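You operate a simulated robot arm through the tools that you are given. There is no shell and no other tool. Be economical: measure what you need, move in short steps, check, and stop when the job is done.

You run a simulated robot arm. Do the job below in one go: nothing can be reset, and whatever is moved stays where it is left.

JOB
Put one of the end plugs from the top of the ply table on top of the grey square flange.
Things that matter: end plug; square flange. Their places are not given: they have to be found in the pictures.

It is judged by the outcome, as a careful person would: the job done as asked, and still so three seconds after it is handed in. It fails if anything else is knocked over, pushed out of place, dropped, spilled or broken.

ROBOT AND FRAMES
A 6-joint arm with a two-finger parallel gripper, fixed in place. Base frame: the origin is at the foot of the arm, x ahead of it, y to its left, z up; the work surface is at about z = 0.85. Readings come in m, degrees, newtons and seconds.
With the tool pointing down near the work surface it reaches from about 0.26 to 0.68 m from the base axis. Its first joint turns from -66.0 to 66.0 degrees. Payload 2.9 kg.
The TCP is the grasp point between the finger pads, 0.03 m short of the fingertips. In the tool frame z runs along the fingers and y along their closing line. The gripper opens to 0.11 m. The fingers are 0.02 m wide and 0.01 m thick; the gripper's body (0.048 by 0.112 m) begins 0.055 m behind the TCP.
Orientation is that of the tool frame in the base frame, as [roll, pitch, yaw] about the fixed x, y, z axes, in that order (R = Rz(yaw) Ry(pitch) Rx(roll)). With the fingers straight down and closing along the base's y, the tool's x points along the base's -x, its y along +y and its z along -z.

CONTROLS
- The arm moves only by the tool step_arm. Its argument "steps" is a list that holds one entry, the list of rows, each a list of 7 numbers: the shift along the base's x, y, z in m, then the turn, a rotation vector about the base's x, y, z in degrees, then the finger opening in m, from 0 to 0.11. In form: [[[tx, ty, tz, rx, ry, rz, grip], ...]]. A call has 1 to 12 rows; each row is the pose to reach, as a shift and turn from the pose commanded when the call began. A row lasts 0.2 s, in which the tool goes at most 0.05 m and 8.6 degrees; a call with a longer step from one row to the next is refused whole, and so is a gripper value outside its range. Where a pose cannot be reached the arm comes as near as it can. A force on the tool above 40 N (or 10 N above the force at the start of the call, whichever is more), or a blocked arm, ends the call early, and 0.2 s more pass. The fingers move at their own pace (about 0.108 m/s each) and stop on an object; they squeeze with about 38 N. The grip force told is the motor's: it shows also when the fingers shut on nothing. Time passes only in rows, and 0.2 s behind the last, so rows that repeat a pose let the fingers close. It gives the time, the measured TCP pose, the force on the tool (base axes), the opening and the grip force at its end, in the units of the frame above (readings bear some noise), and new pictures: "views" is both (left out), scene, wrist or none.
- Cameras (640 x 400 px; columns grow to the right, rows downward): "scene" is fixed at [0.0881, 0.4709, 1.3726]; the picture's right is [-0.40, -0.92, 0.00], its down [-0.68, 0.29, -0.67] and it looks along [0.61, -0.26, -0.74] (base axes); focal length 214 px, centre (320, 200). "wrist" rides on the gripper at [-0.036, 0, -0.057] in the tool frame; the picture's right is [0.00, -1.00, 0.00], its down [0.97, 0.00, -0.24] and it looks along [0.24, 0.00, 0.97] (tool axes); focal length 218 px, centre (320, 200).
- probe_pixels(camera, pixels): for up to 12 pixels [column, row] of the newest picture of that camera ("zoom" is the newest enlarged one), the place [x, y, z] in the base frame of the surface seen there, good to about 0.003 m, but the place of the scene camera against the robot may be out by one fixed shift of up to 0.012 m in any direction. The clock stands still meanwhile.
- enlarge(camera, box): a new picture of the part [left, top, right, bottom] of that camera's present view, enlarged. The clock stands still meanwhile.
- finish_job(): hands the job in; it is judged then, once.

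Go step by step. Measure first, check grasps and placings, and put right what went wrong. The budget is 60 turns and 120 pictures, counting those below and the enlarged ones. Unless the task says otherwise, let go and move clear before handing in, and close with one line.

The tools are called after "Request:" by a JSON object that holds its "name" and its "arguments". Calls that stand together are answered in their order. step_arm: Moves the arm, as the interface text tells. Its arguments: {"type":"object","properties":{"steps":{"type":"array"},"views":{"type":"string","enum":["both","scene","wrist","none"]}},"required":["steps"]} The other tools are called the same way: probe_pixels (camera, pixels) gives the place of the surface under pixels of a picture; enlarge (camera, box) takes an enlarged picture of a part of a camera's view; finish_job () hands the job in.

At the start:

```text
t: 0.0
tcp_pos: [0.3444, 0.3299, 1.1975]
orientation: [-180.0, 0.0, 179.9]
force: [0.2, -0.1, 0.0]
width: 0.11
gripper_force: 0.0
```

scene: 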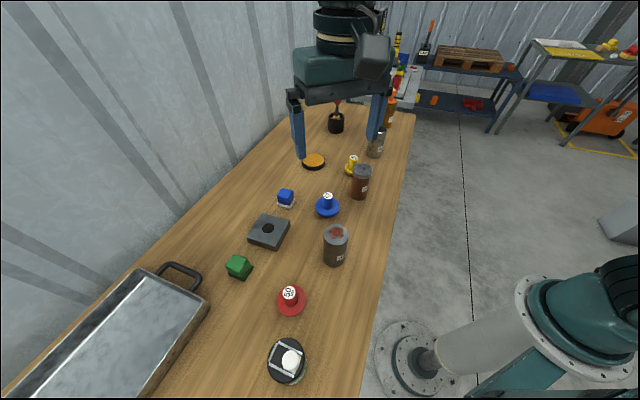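
wrist: 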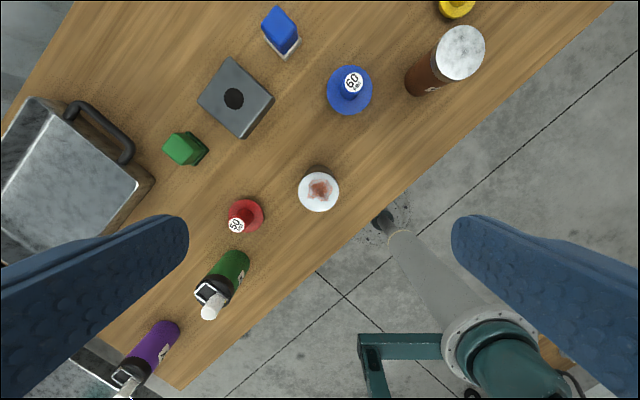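

The scene shows a grey square plate with a hole at (268,231) and flanged plug-like parts in red (291,300), blue (327,205) and yellow (352,165). I'll enlarge and probe them.

Request:
{"name": "enlarge", "arguments": {"camera": "scene", "box": [210, 140, 400, 330]}}

Request:
{"name": "enlarge", "arguments": {"camera": "wrist", "box": [150, 0, 400, 250]}}

Request:
{"name": "probe_pixels", "arguments": {"camera": "scene", "pixels": [[290, 292], [291, 310], [328, 196], [327, 213], [250, 236], [265, 215], [288, 228], [275, 248], [268, 228], [353, 158], [238, 267], [335, 232]]}}

Request:
{"name": "probe_pixels", "arguments": {"camera": "wrist", "pixels": [[236, 226], [252, 210], [353, 82], [346, 108], [200, 99], [232, 60], [272, 99], [242, 136], [234, 98], [185, 148], [318, 190], [330, 90]]}}

```text
2.11 times, centred on (305, 235) of scene
```

zoom: 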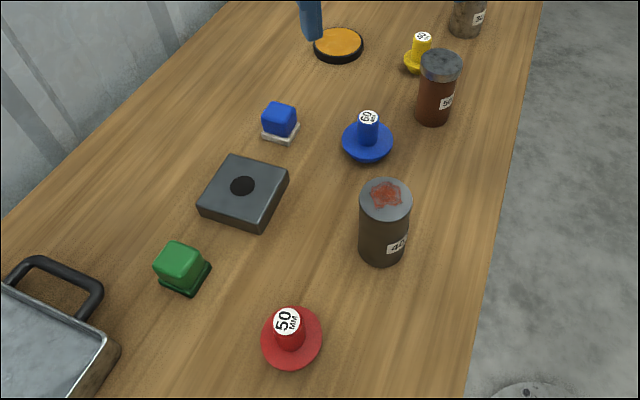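

```text
1.60 times, centred on (275, 125) of wrist
```

zoom: 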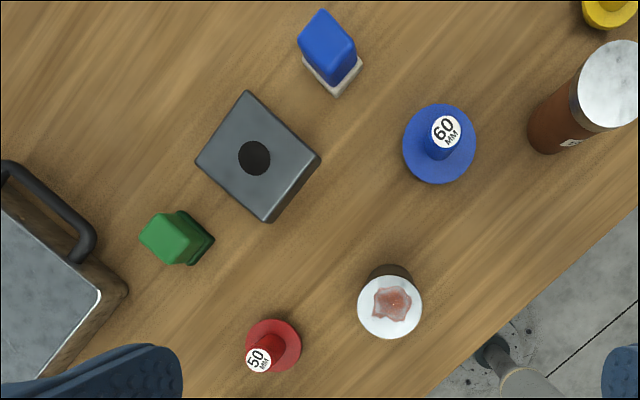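

```text
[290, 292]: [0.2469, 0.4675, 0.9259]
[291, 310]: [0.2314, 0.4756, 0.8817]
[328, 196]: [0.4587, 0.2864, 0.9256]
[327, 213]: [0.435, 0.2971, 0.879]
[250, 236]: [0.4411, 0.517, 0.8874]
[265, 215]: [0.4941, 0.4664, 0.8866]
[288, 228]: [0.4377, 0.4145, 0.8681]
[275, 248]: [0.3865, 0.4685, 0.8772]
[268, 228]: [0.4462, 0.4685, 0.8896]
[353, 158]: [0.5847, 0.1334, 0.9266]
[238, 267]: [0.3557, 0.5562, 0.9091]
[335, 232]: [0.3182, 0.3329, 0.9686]
```

```text
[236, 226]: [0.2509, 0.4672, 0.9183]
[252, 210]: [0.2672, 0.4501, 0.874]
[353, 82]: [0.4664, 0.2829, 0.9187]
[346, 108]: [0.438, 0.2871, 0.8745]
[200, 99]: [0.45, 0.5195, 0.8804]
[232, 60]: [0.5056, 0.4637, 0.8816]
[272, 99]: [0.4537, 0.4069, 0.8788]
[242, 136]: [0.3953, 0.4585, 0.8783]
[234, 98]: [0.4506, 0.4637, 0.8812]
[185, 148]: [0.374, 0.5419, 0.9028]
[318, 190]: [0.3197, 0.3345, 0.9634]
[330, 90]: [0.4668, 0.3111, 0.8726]
```

The wrist probes put the plate top at z≈0.881 and the plug knob tops at z≈0.918. I'll look closer at the red and blue plugs, and measure the bottles near red.

Request:
{"name": "enlarge", "arguments": {"camera": "scene", "box": [255, 270, 345, 390]}}

Request:
{"name": "enlarge", "arguments": {"camera": "scene", "box": [295, 140, 395, 230]}}

Request:
{"name": "probe_pixels", "arguments": {"camera": "wrist", "pixels": [[210, 305], [205, 293], [235, 258], [228, 212], [245, 200], [263, 215], [248, 232], [258, 228], [150, 345], [125, 377], [280, 240], [120, 150]]}}

Request:
{"name": "probe_pixels", "arguments": {"camera": "scene", "pixels": [[291, 359], [275, 355], [280, 305], [303, 298], [291, 316], [300, 310], [260, 300], [310, 320], [285, 270], [287, 340]]}}

```text
3.33 times, centred on (300, 330) of scene
```

zoom: 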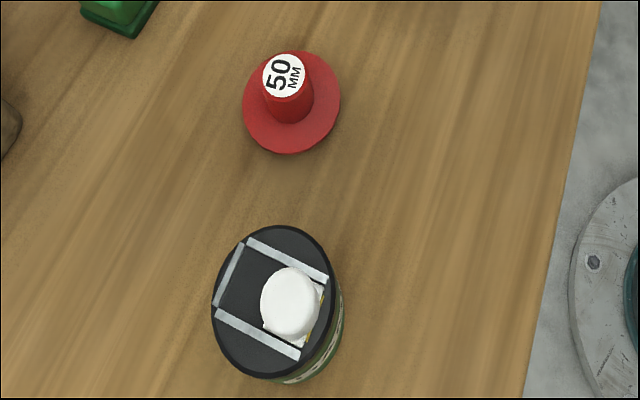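

```text
4.44 times, centred on (345, 185) of scene
```

zoom: 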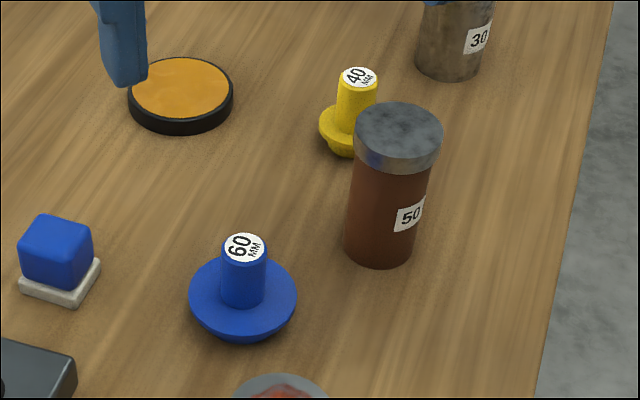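

```text
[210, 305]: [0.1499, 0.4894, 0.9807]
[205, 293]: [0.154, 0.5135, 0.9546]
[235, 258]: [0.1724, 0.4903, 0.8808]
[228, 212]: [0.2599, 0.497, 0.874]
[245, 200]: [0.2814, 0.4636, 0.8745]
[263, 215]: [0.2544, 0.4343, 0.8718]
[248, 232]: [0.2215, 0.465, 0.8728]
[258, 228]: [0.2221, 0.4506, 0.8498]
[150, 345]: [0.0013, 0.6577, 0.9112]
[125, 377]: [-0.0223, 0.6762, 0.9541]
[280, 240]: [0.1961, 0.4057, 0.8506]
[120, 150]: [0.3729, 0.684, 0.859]
```

```text
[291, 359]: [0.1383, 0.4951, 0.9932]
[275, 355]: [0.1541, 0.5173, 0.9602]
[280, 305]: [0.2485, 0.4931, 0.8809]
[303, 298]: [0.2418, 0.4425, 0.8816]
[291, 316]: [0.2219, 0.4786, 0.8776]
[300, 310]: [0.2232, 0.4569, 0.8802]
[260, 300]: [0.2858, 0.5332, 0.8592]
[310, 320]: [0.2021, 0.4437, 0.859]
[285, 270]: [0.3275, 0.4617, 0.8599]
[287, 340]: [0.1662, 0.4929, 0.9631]
```

Each plug is a knob over a wide rim over a short body, standing on the table. The blue one, marked 60, has a body wide enough to cover the plate's hole and has open space around it. I'll hover above it to look.

Request:
{"name": "step_arm", "arguments": {"steps": [[[0.03, -0.012, -0.03, 0, 0, 0, 0.08], [0.06, -0.024, -0.06, 0, 0, 0, 0.08], [0.09, -0.036, -0.09, 0, 0, 0, 0.08], [0.118, -0.046, -0.12, 0, 0, 0, 0.08], [0.118, -0.046, -0.14, 0, 0, 0, 0.08], [0.118, -0.046, -0.14, 0, 0, 0, 0.08]]]}}

```text
t: 1.4
tcp_pos: [0.4622, 0.285, 1.0569]
orientation: [-180.0, 0.0, 180.0]
force: [-0.2, 0.5, 0.1]
width: 0.08
gripper_force: 0.0
```

scene: 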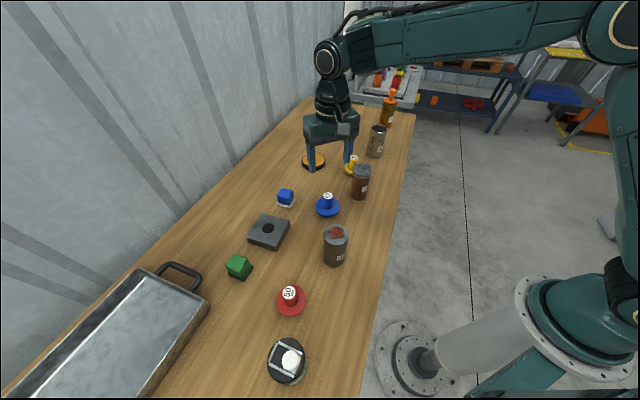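
wrist: 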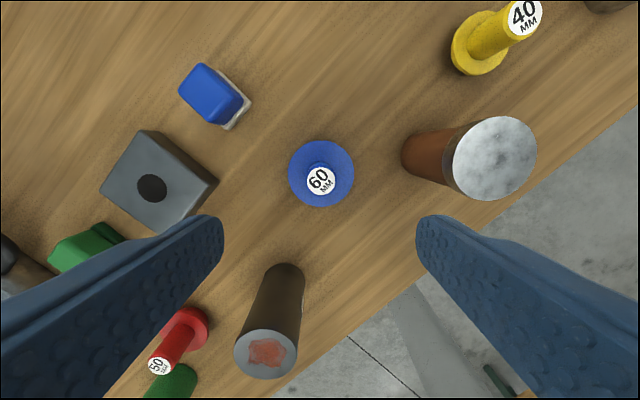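

Now blue is at (320,175) directly below. I'll probe its stem, its rim edges, the plate and the brown cylinder.

Request:
{"name": "probe_pixels", "arguments": {"camera": "wrist", "pixels": [[320, 181], [308, 181], [333, 181], [290, 174], [352, 174], [321, 143], [321, 205], [495, 155], [152, 187], [103, 193], [148, 133], [216, 182]]}}

Request:
{"name": "enlarge", "arguments": {"camera": "wrist", "box": [80, 110, 240, 240]}}

Request:
{"name": "enlarge", "arguments": {"camera": "wrist", "box": [270, 130, 370, 220]}}

```text
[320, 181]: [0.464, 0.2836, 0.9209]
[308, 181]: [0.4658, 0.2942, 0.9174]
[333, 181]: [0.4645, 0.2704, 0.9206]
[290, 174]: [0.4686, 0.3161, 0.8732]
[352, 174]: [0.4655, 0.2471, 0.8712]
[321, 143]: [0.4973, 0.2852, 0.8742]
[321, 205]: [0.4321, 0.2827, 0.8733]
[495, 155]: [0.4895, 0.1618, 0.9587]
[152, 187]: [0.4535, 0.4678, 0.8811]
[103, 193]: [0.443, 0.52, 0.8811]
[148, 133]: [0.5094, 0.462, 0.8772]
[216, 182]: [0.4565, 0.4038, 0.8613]
```

```text
3.08 times, centred on (160, 175) of wrist
```

zoom: 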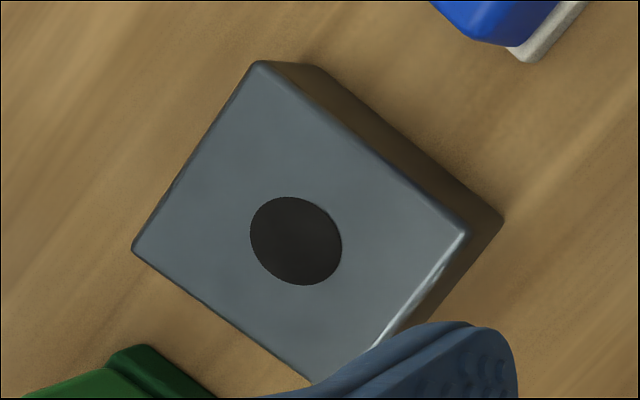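

```text
4.44 times, centred on (320, 175) of wrist
```

zoom: 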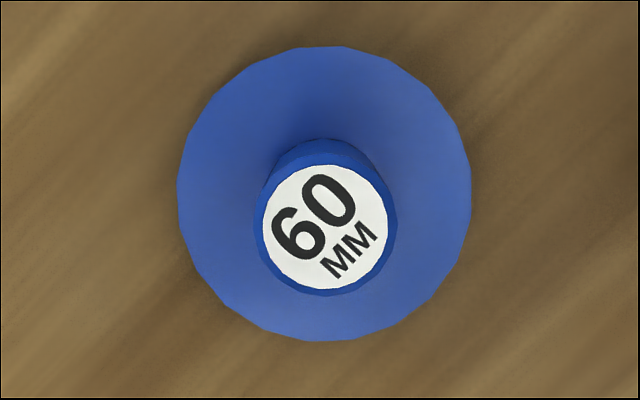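

The blue stem axis is at about (0.465, 0.283), rim top 0.873 and knob top 0.920. The brown can's near edge is at y≈0.20, which leaves the gripper clear. I'll descend to TCP z≈0.912 and look before closing.

Request:
{"name": "step_arm", "arguments": {"steps": [[[0.0025, -0.002, -0.04, 0, 0, 0, 0.08], [0.0025, -0.002, -0.08, 0, 0, 0, 0.08], [0.0025, -0.002, -0.11, 0, 0, 0, 0.08], [0.0025, -0.002, -0.13, 0, 0, 0, 0.08], [0.0025, -0.002, -0.145, 0, 0, 0, 0.08], [0.0025, -0.002, -0.145, 0, 0, 0, 0.08]]]}}

```text
t: 2.8
tcp_pos: [0.4637, 0.2803, 0.9117]
orientation: [180.0, -0.1, 180.0]
force: [-0.2, -0.3, 0.1]
width: 0.08
gripper_force: 0.0
```

scene: 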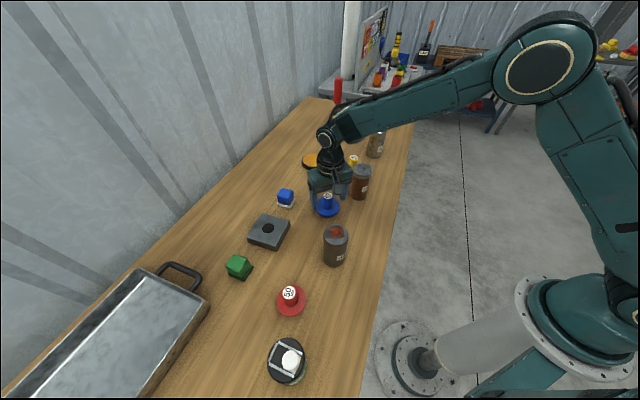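
wrist: 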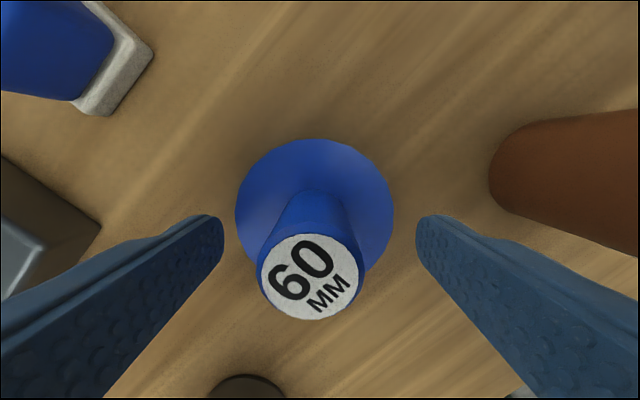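

The knob centre is at (311,278), slightly toward +y of centre. I'll shift 3 mm and close.

Request:
{"name": "step_arm", "arguments": {"steps": [[[0.001, 0.0025, 0, 0, 0, 0, 0.08], [0.001, 0.0025, 0, 0, 0, 0, 0.05], [0.001, 0.0025, 0, 0, 0, 0, 0.02], [0.001, 0.0025, 0, 0, 0, 0, 0.015], [0.001, 0.0025, 0, 0, 0, 0, 0.015], [0.001, 0.0025, 0, 0, 0, 0, 0.015]]], "views": "wrist"}}

```text
t: 4.2
tcp_pos: [0.4654, 0.2841, 0.9124]
orientation: [179.9, 0.0, 180.0]
force: [-0.7, -0.2, -0.2]
width: 0.0281
gripper_force: 38.2
```

wrist: 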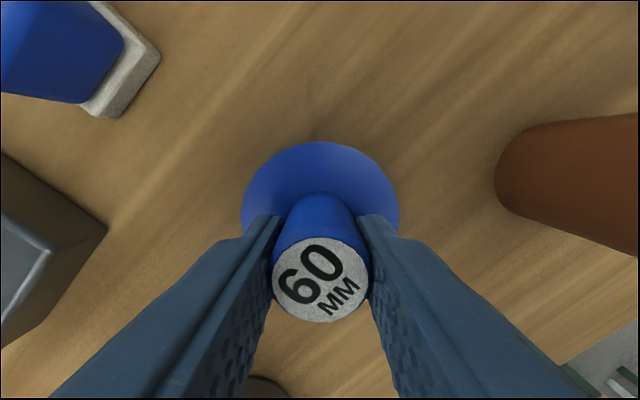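

The stem is gripped at 28 mm width. I'll lift 0.12 m straight up.

Request:
{"name": "step_arm", "arguments": {"steps": [[[0, 0, 0.02, 0, 0, 0, 0.015], [0, 0, 0.05, 0, 0, 0, 0.015], [0, 0, 0.085, 0, 0, 0, 0.015], [0, 0, 0.12, 0, 0, 0, 0.015], [0, 0, 0.12, 0, 0, 0, 0.015]]]}}

```text
t: 5.4
tcp_pos: [0.4664, 0.2849, 1.0337]
orientation: [-179.9, 0.0, -179.9]
force: [0.0, -0.6, -1.2]
width: 0.0282
gripper_force: 38.0
```

scene: 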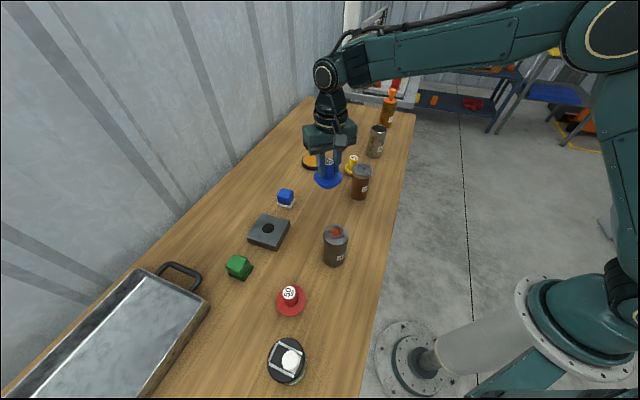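
wrist: 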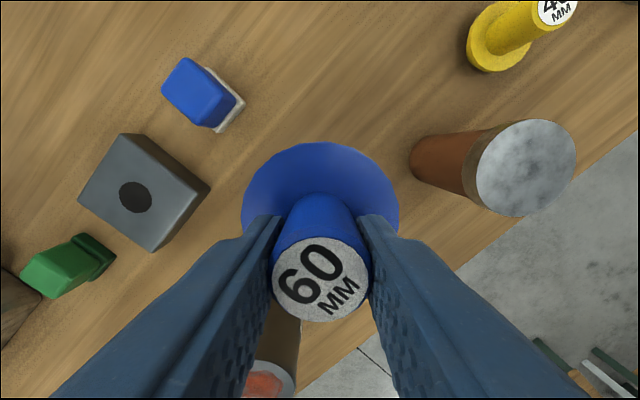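

The plug is held and lifted. I'll re-measure the plate from here for its centre.

Request:
{"name": "probe_pixels", "arguments": {"camera": "wrist", "pixels": [[135, 197], [123, 197], [148, 197], [135, 186], [135, 209], [82, 202], [125, 138], [192, 195], [152, 248]]}}

```text
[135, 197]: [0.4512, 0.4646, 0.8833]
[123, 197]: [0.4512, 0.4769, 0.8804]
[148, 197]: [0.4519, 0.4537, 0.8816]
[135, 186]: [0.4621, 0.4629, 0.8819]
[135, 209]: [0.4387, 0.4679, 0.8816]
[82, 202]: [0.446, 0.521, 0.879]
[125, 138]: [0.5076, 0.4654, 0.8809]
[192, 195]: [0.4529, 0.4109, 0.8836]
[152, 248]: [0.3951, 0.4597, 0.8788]
```

The plate centre is (0.451, 0.465) with its top at 0.8815. I'll move over it at the same height.

Request:
{"name": "step_arm", "arguments": {"steps": [[[-0.003, 0.035, 0, 0, 0, 0, 0.015], [-0.006, 0.07, 0, 0, 0, 0, 0.015], [-0.009, 0.105, 0, 0, 0, 0, 0.015], [-0.012, 0.14, 0, 0, 0, 0, 0.015], [-0.015, 0.165, 0, 0, 0, 0, 0.015], [-0.015, 0.18, 0, 0, 0, 0, 0.015], [-0.015, 0.18, 0, 0, 0, 0, 0.015]]]}}

```text
t: 7.0
tcp_pos: [0.4489, 0.4658, 1.0325]
orientation: [-180.0, 0.0, 180.0]
force: [0.0, 0.7, -0.7]
width: 0.0282
gripper_force: 37.6
```

scene: 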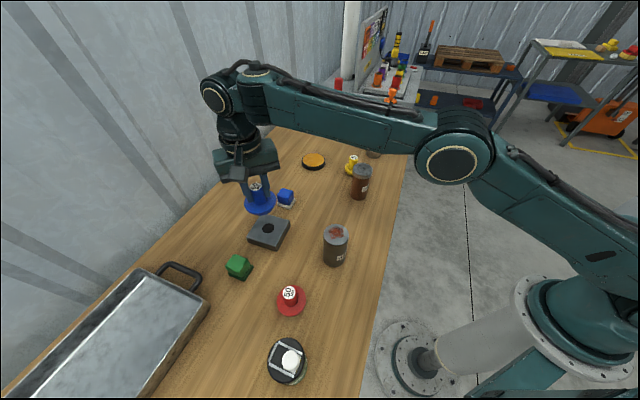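
wrist: 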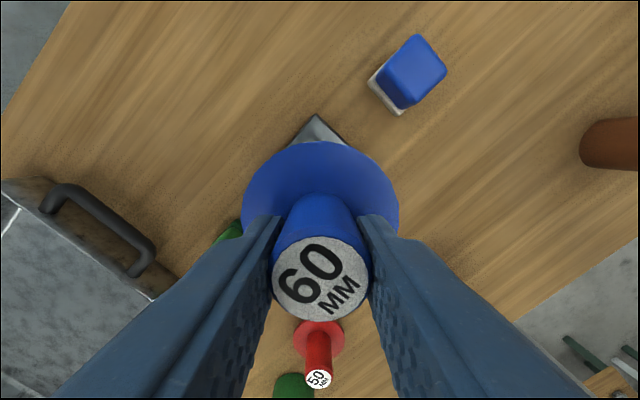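

The plug hangs over the plate. I'll descend to just above contact.

Request:
{"name": "step_arm", "arguments": {"steps": [[[0.001, -0.001, -0.03, 0, 0, 0, 0.015], [0.001, -0.001, -0.055, 0, 0, 0, 0.015], [0.001, -0.001, -0.07, 0, 0, 0, 0.015], [0.001, -0.001, -0.08, 0, 0, 0, 0.015], [0.001, -0.001, -0.08, 0, 0, 0, 0.015]]]}}

```text
t: 8.2
tcp_pos: [0.452, 0.4634, 0.9523]
orientation: [-180.0, -0.1, 179.9]
force: [0.2, -0.4, -0.7]
width: 0.0279
gripper_force: 38.4
```

scene: 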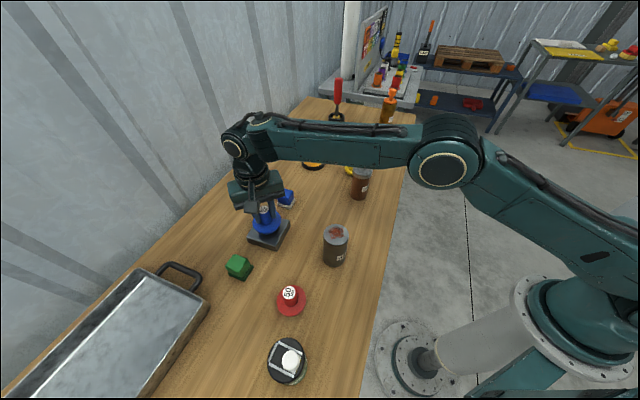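
wrist: 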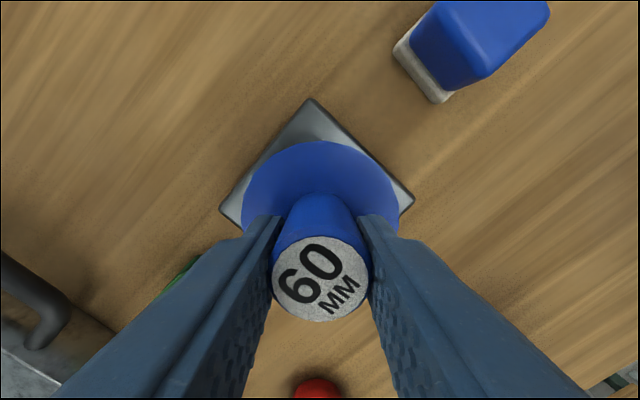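

The rim is centred over the plate. I'll lower in 2 mm steps, watching the force.

Request:
{"name": "step_arm", "arguments": {"steps": [[[0, 0, -0.002, 0, 0, 0, 0.015], [0, 0, -0.004, 0, 0, 0, 0.015], [0, 0, -0.006, 0, 0, 0, 0.015], [0, 0, -0.0075, 0, 0, 0, 0.015], [0, 0, -0.0075, 0, 0, 0, 0.015]]], "views": "wrist"}}

```text
t: 9.4
tcp_pos: [0.4517, 0.464, 0.9457]
orientation: [180.0, 0.1, -180.0]
force: [-0.1, 0.0, -1.8]
width: 0.0278
gripper_force: 37.9
```

wrist: 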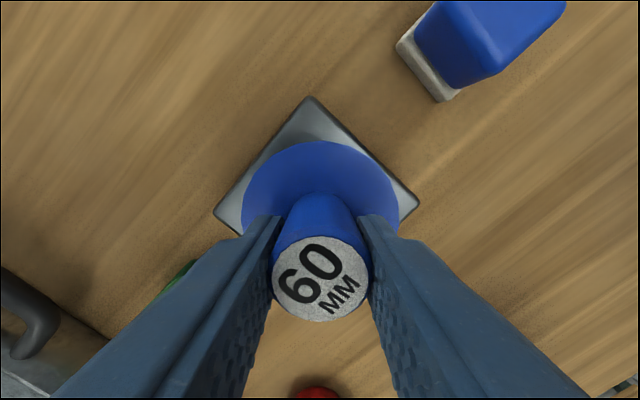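

Request:
{"name": "step_arm", "arguments": {"steps": [[[0, 0, -0.001, 0, 0, 0, 0.015], [0, 0, -0.002, 0, 0, 0, 0.015], [0, 0, -0.002, 0, 0, 0, 0.015]]], "views": "none"}}

```text
t: 10.2
tcp_pos: [0.4517, 0.4635, 0.9435]
orientation: [180.0, 0.0, 180.0]
force: [-0.1, -0.2, -0.4]
width: 0.0278
gripper_force: 37.3
```

Still no upward contact force at z 0.9435, so I'll go down another 2 mm gently.

Request:
{"name": "step_arm", "arguments": {"steps": [[[0, 0, -0.001, 0, 0, 0, 0.015], [0, 0, -0.002, 0, 0, 0, 0.015], [0, 0, -0.002, 0, 0, 0, 0.015]]], "views": "scene"}}

```text
t: 11.0
tcp_pos: [0.4511, 0.4639, 0.9412]
orientation: [-180.0, 0.0, 180.0]
force: [-1.1, -0.2, 4.8]
width: 0.0275
gripper_force: 37.8
```

scene: 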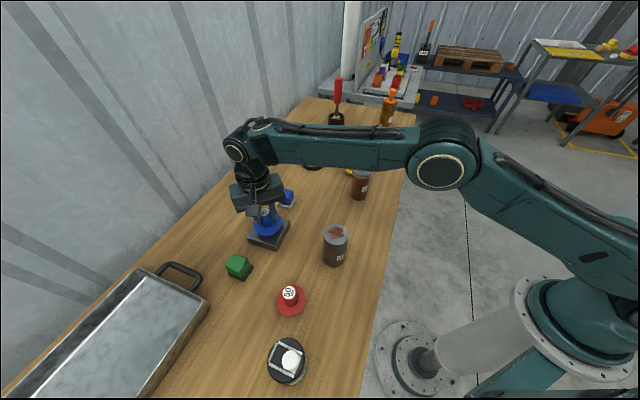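

There is 4.8 N upward, so the plug is resting on the plate. I'll release it and rise straight up.

Request:
{"name": "step_arm", "arguments": {"steps": [[[0, 0, 0, 0, 0, 0, 0.04], [0, 0, 0, 0, 0, 0, 0.07], [0, 0, 0, 0, 0, 0, 0.07], [0, 0, 0.02, 0, 0, 0, 0.07], [0, 0, 0.05, 0, 0, 0, 0.07], [0, 0, 0.09, 0, 0, 0, 0.07], [0, 0, 0.13, 0, 0, 0, 0.07], [0, 0, 0.13, 0, 0, 0, 0.07]]]}}

```text
t: 12.8
tcp_pos: [0.452, 0.4645, 1.0729]
orientation: [-180.0, 0.1, 179.9]
force: [0.5, 0.2, -0.3]
width: 0.0702
gripper_force: 0.0
```

scene: 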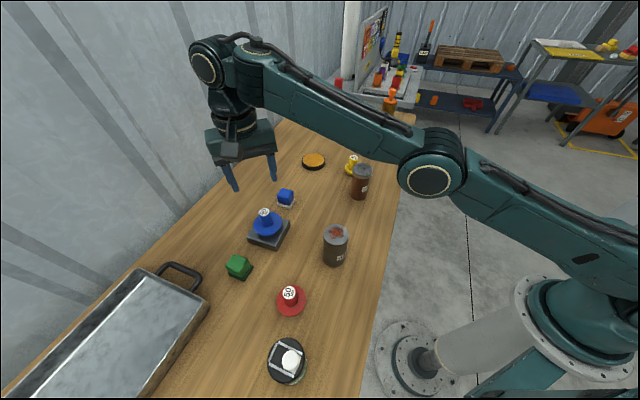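
wrist: 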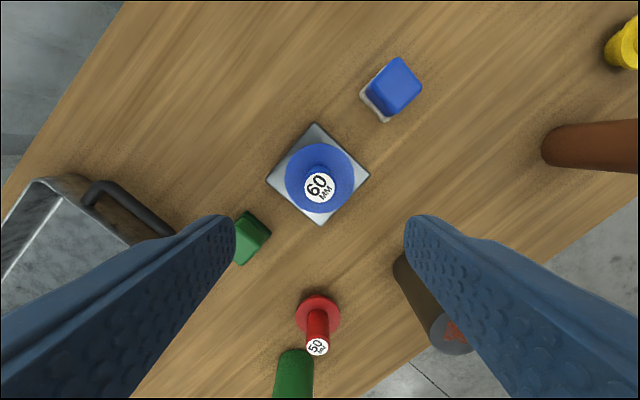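

The blue plug stands upright at (319,178), centred on the grey plate. The gripper is clear and nothing else has moved, so I'm handing in.

Request:
{"name": "finish_job", "arguments": {}}

```text
The job is handed in.
```

The blue 60 mm end plug is standing upright and centred on top of the grey square flange; I let go, moved the arm clear, saw nothing else disturbed, and handed the job in.
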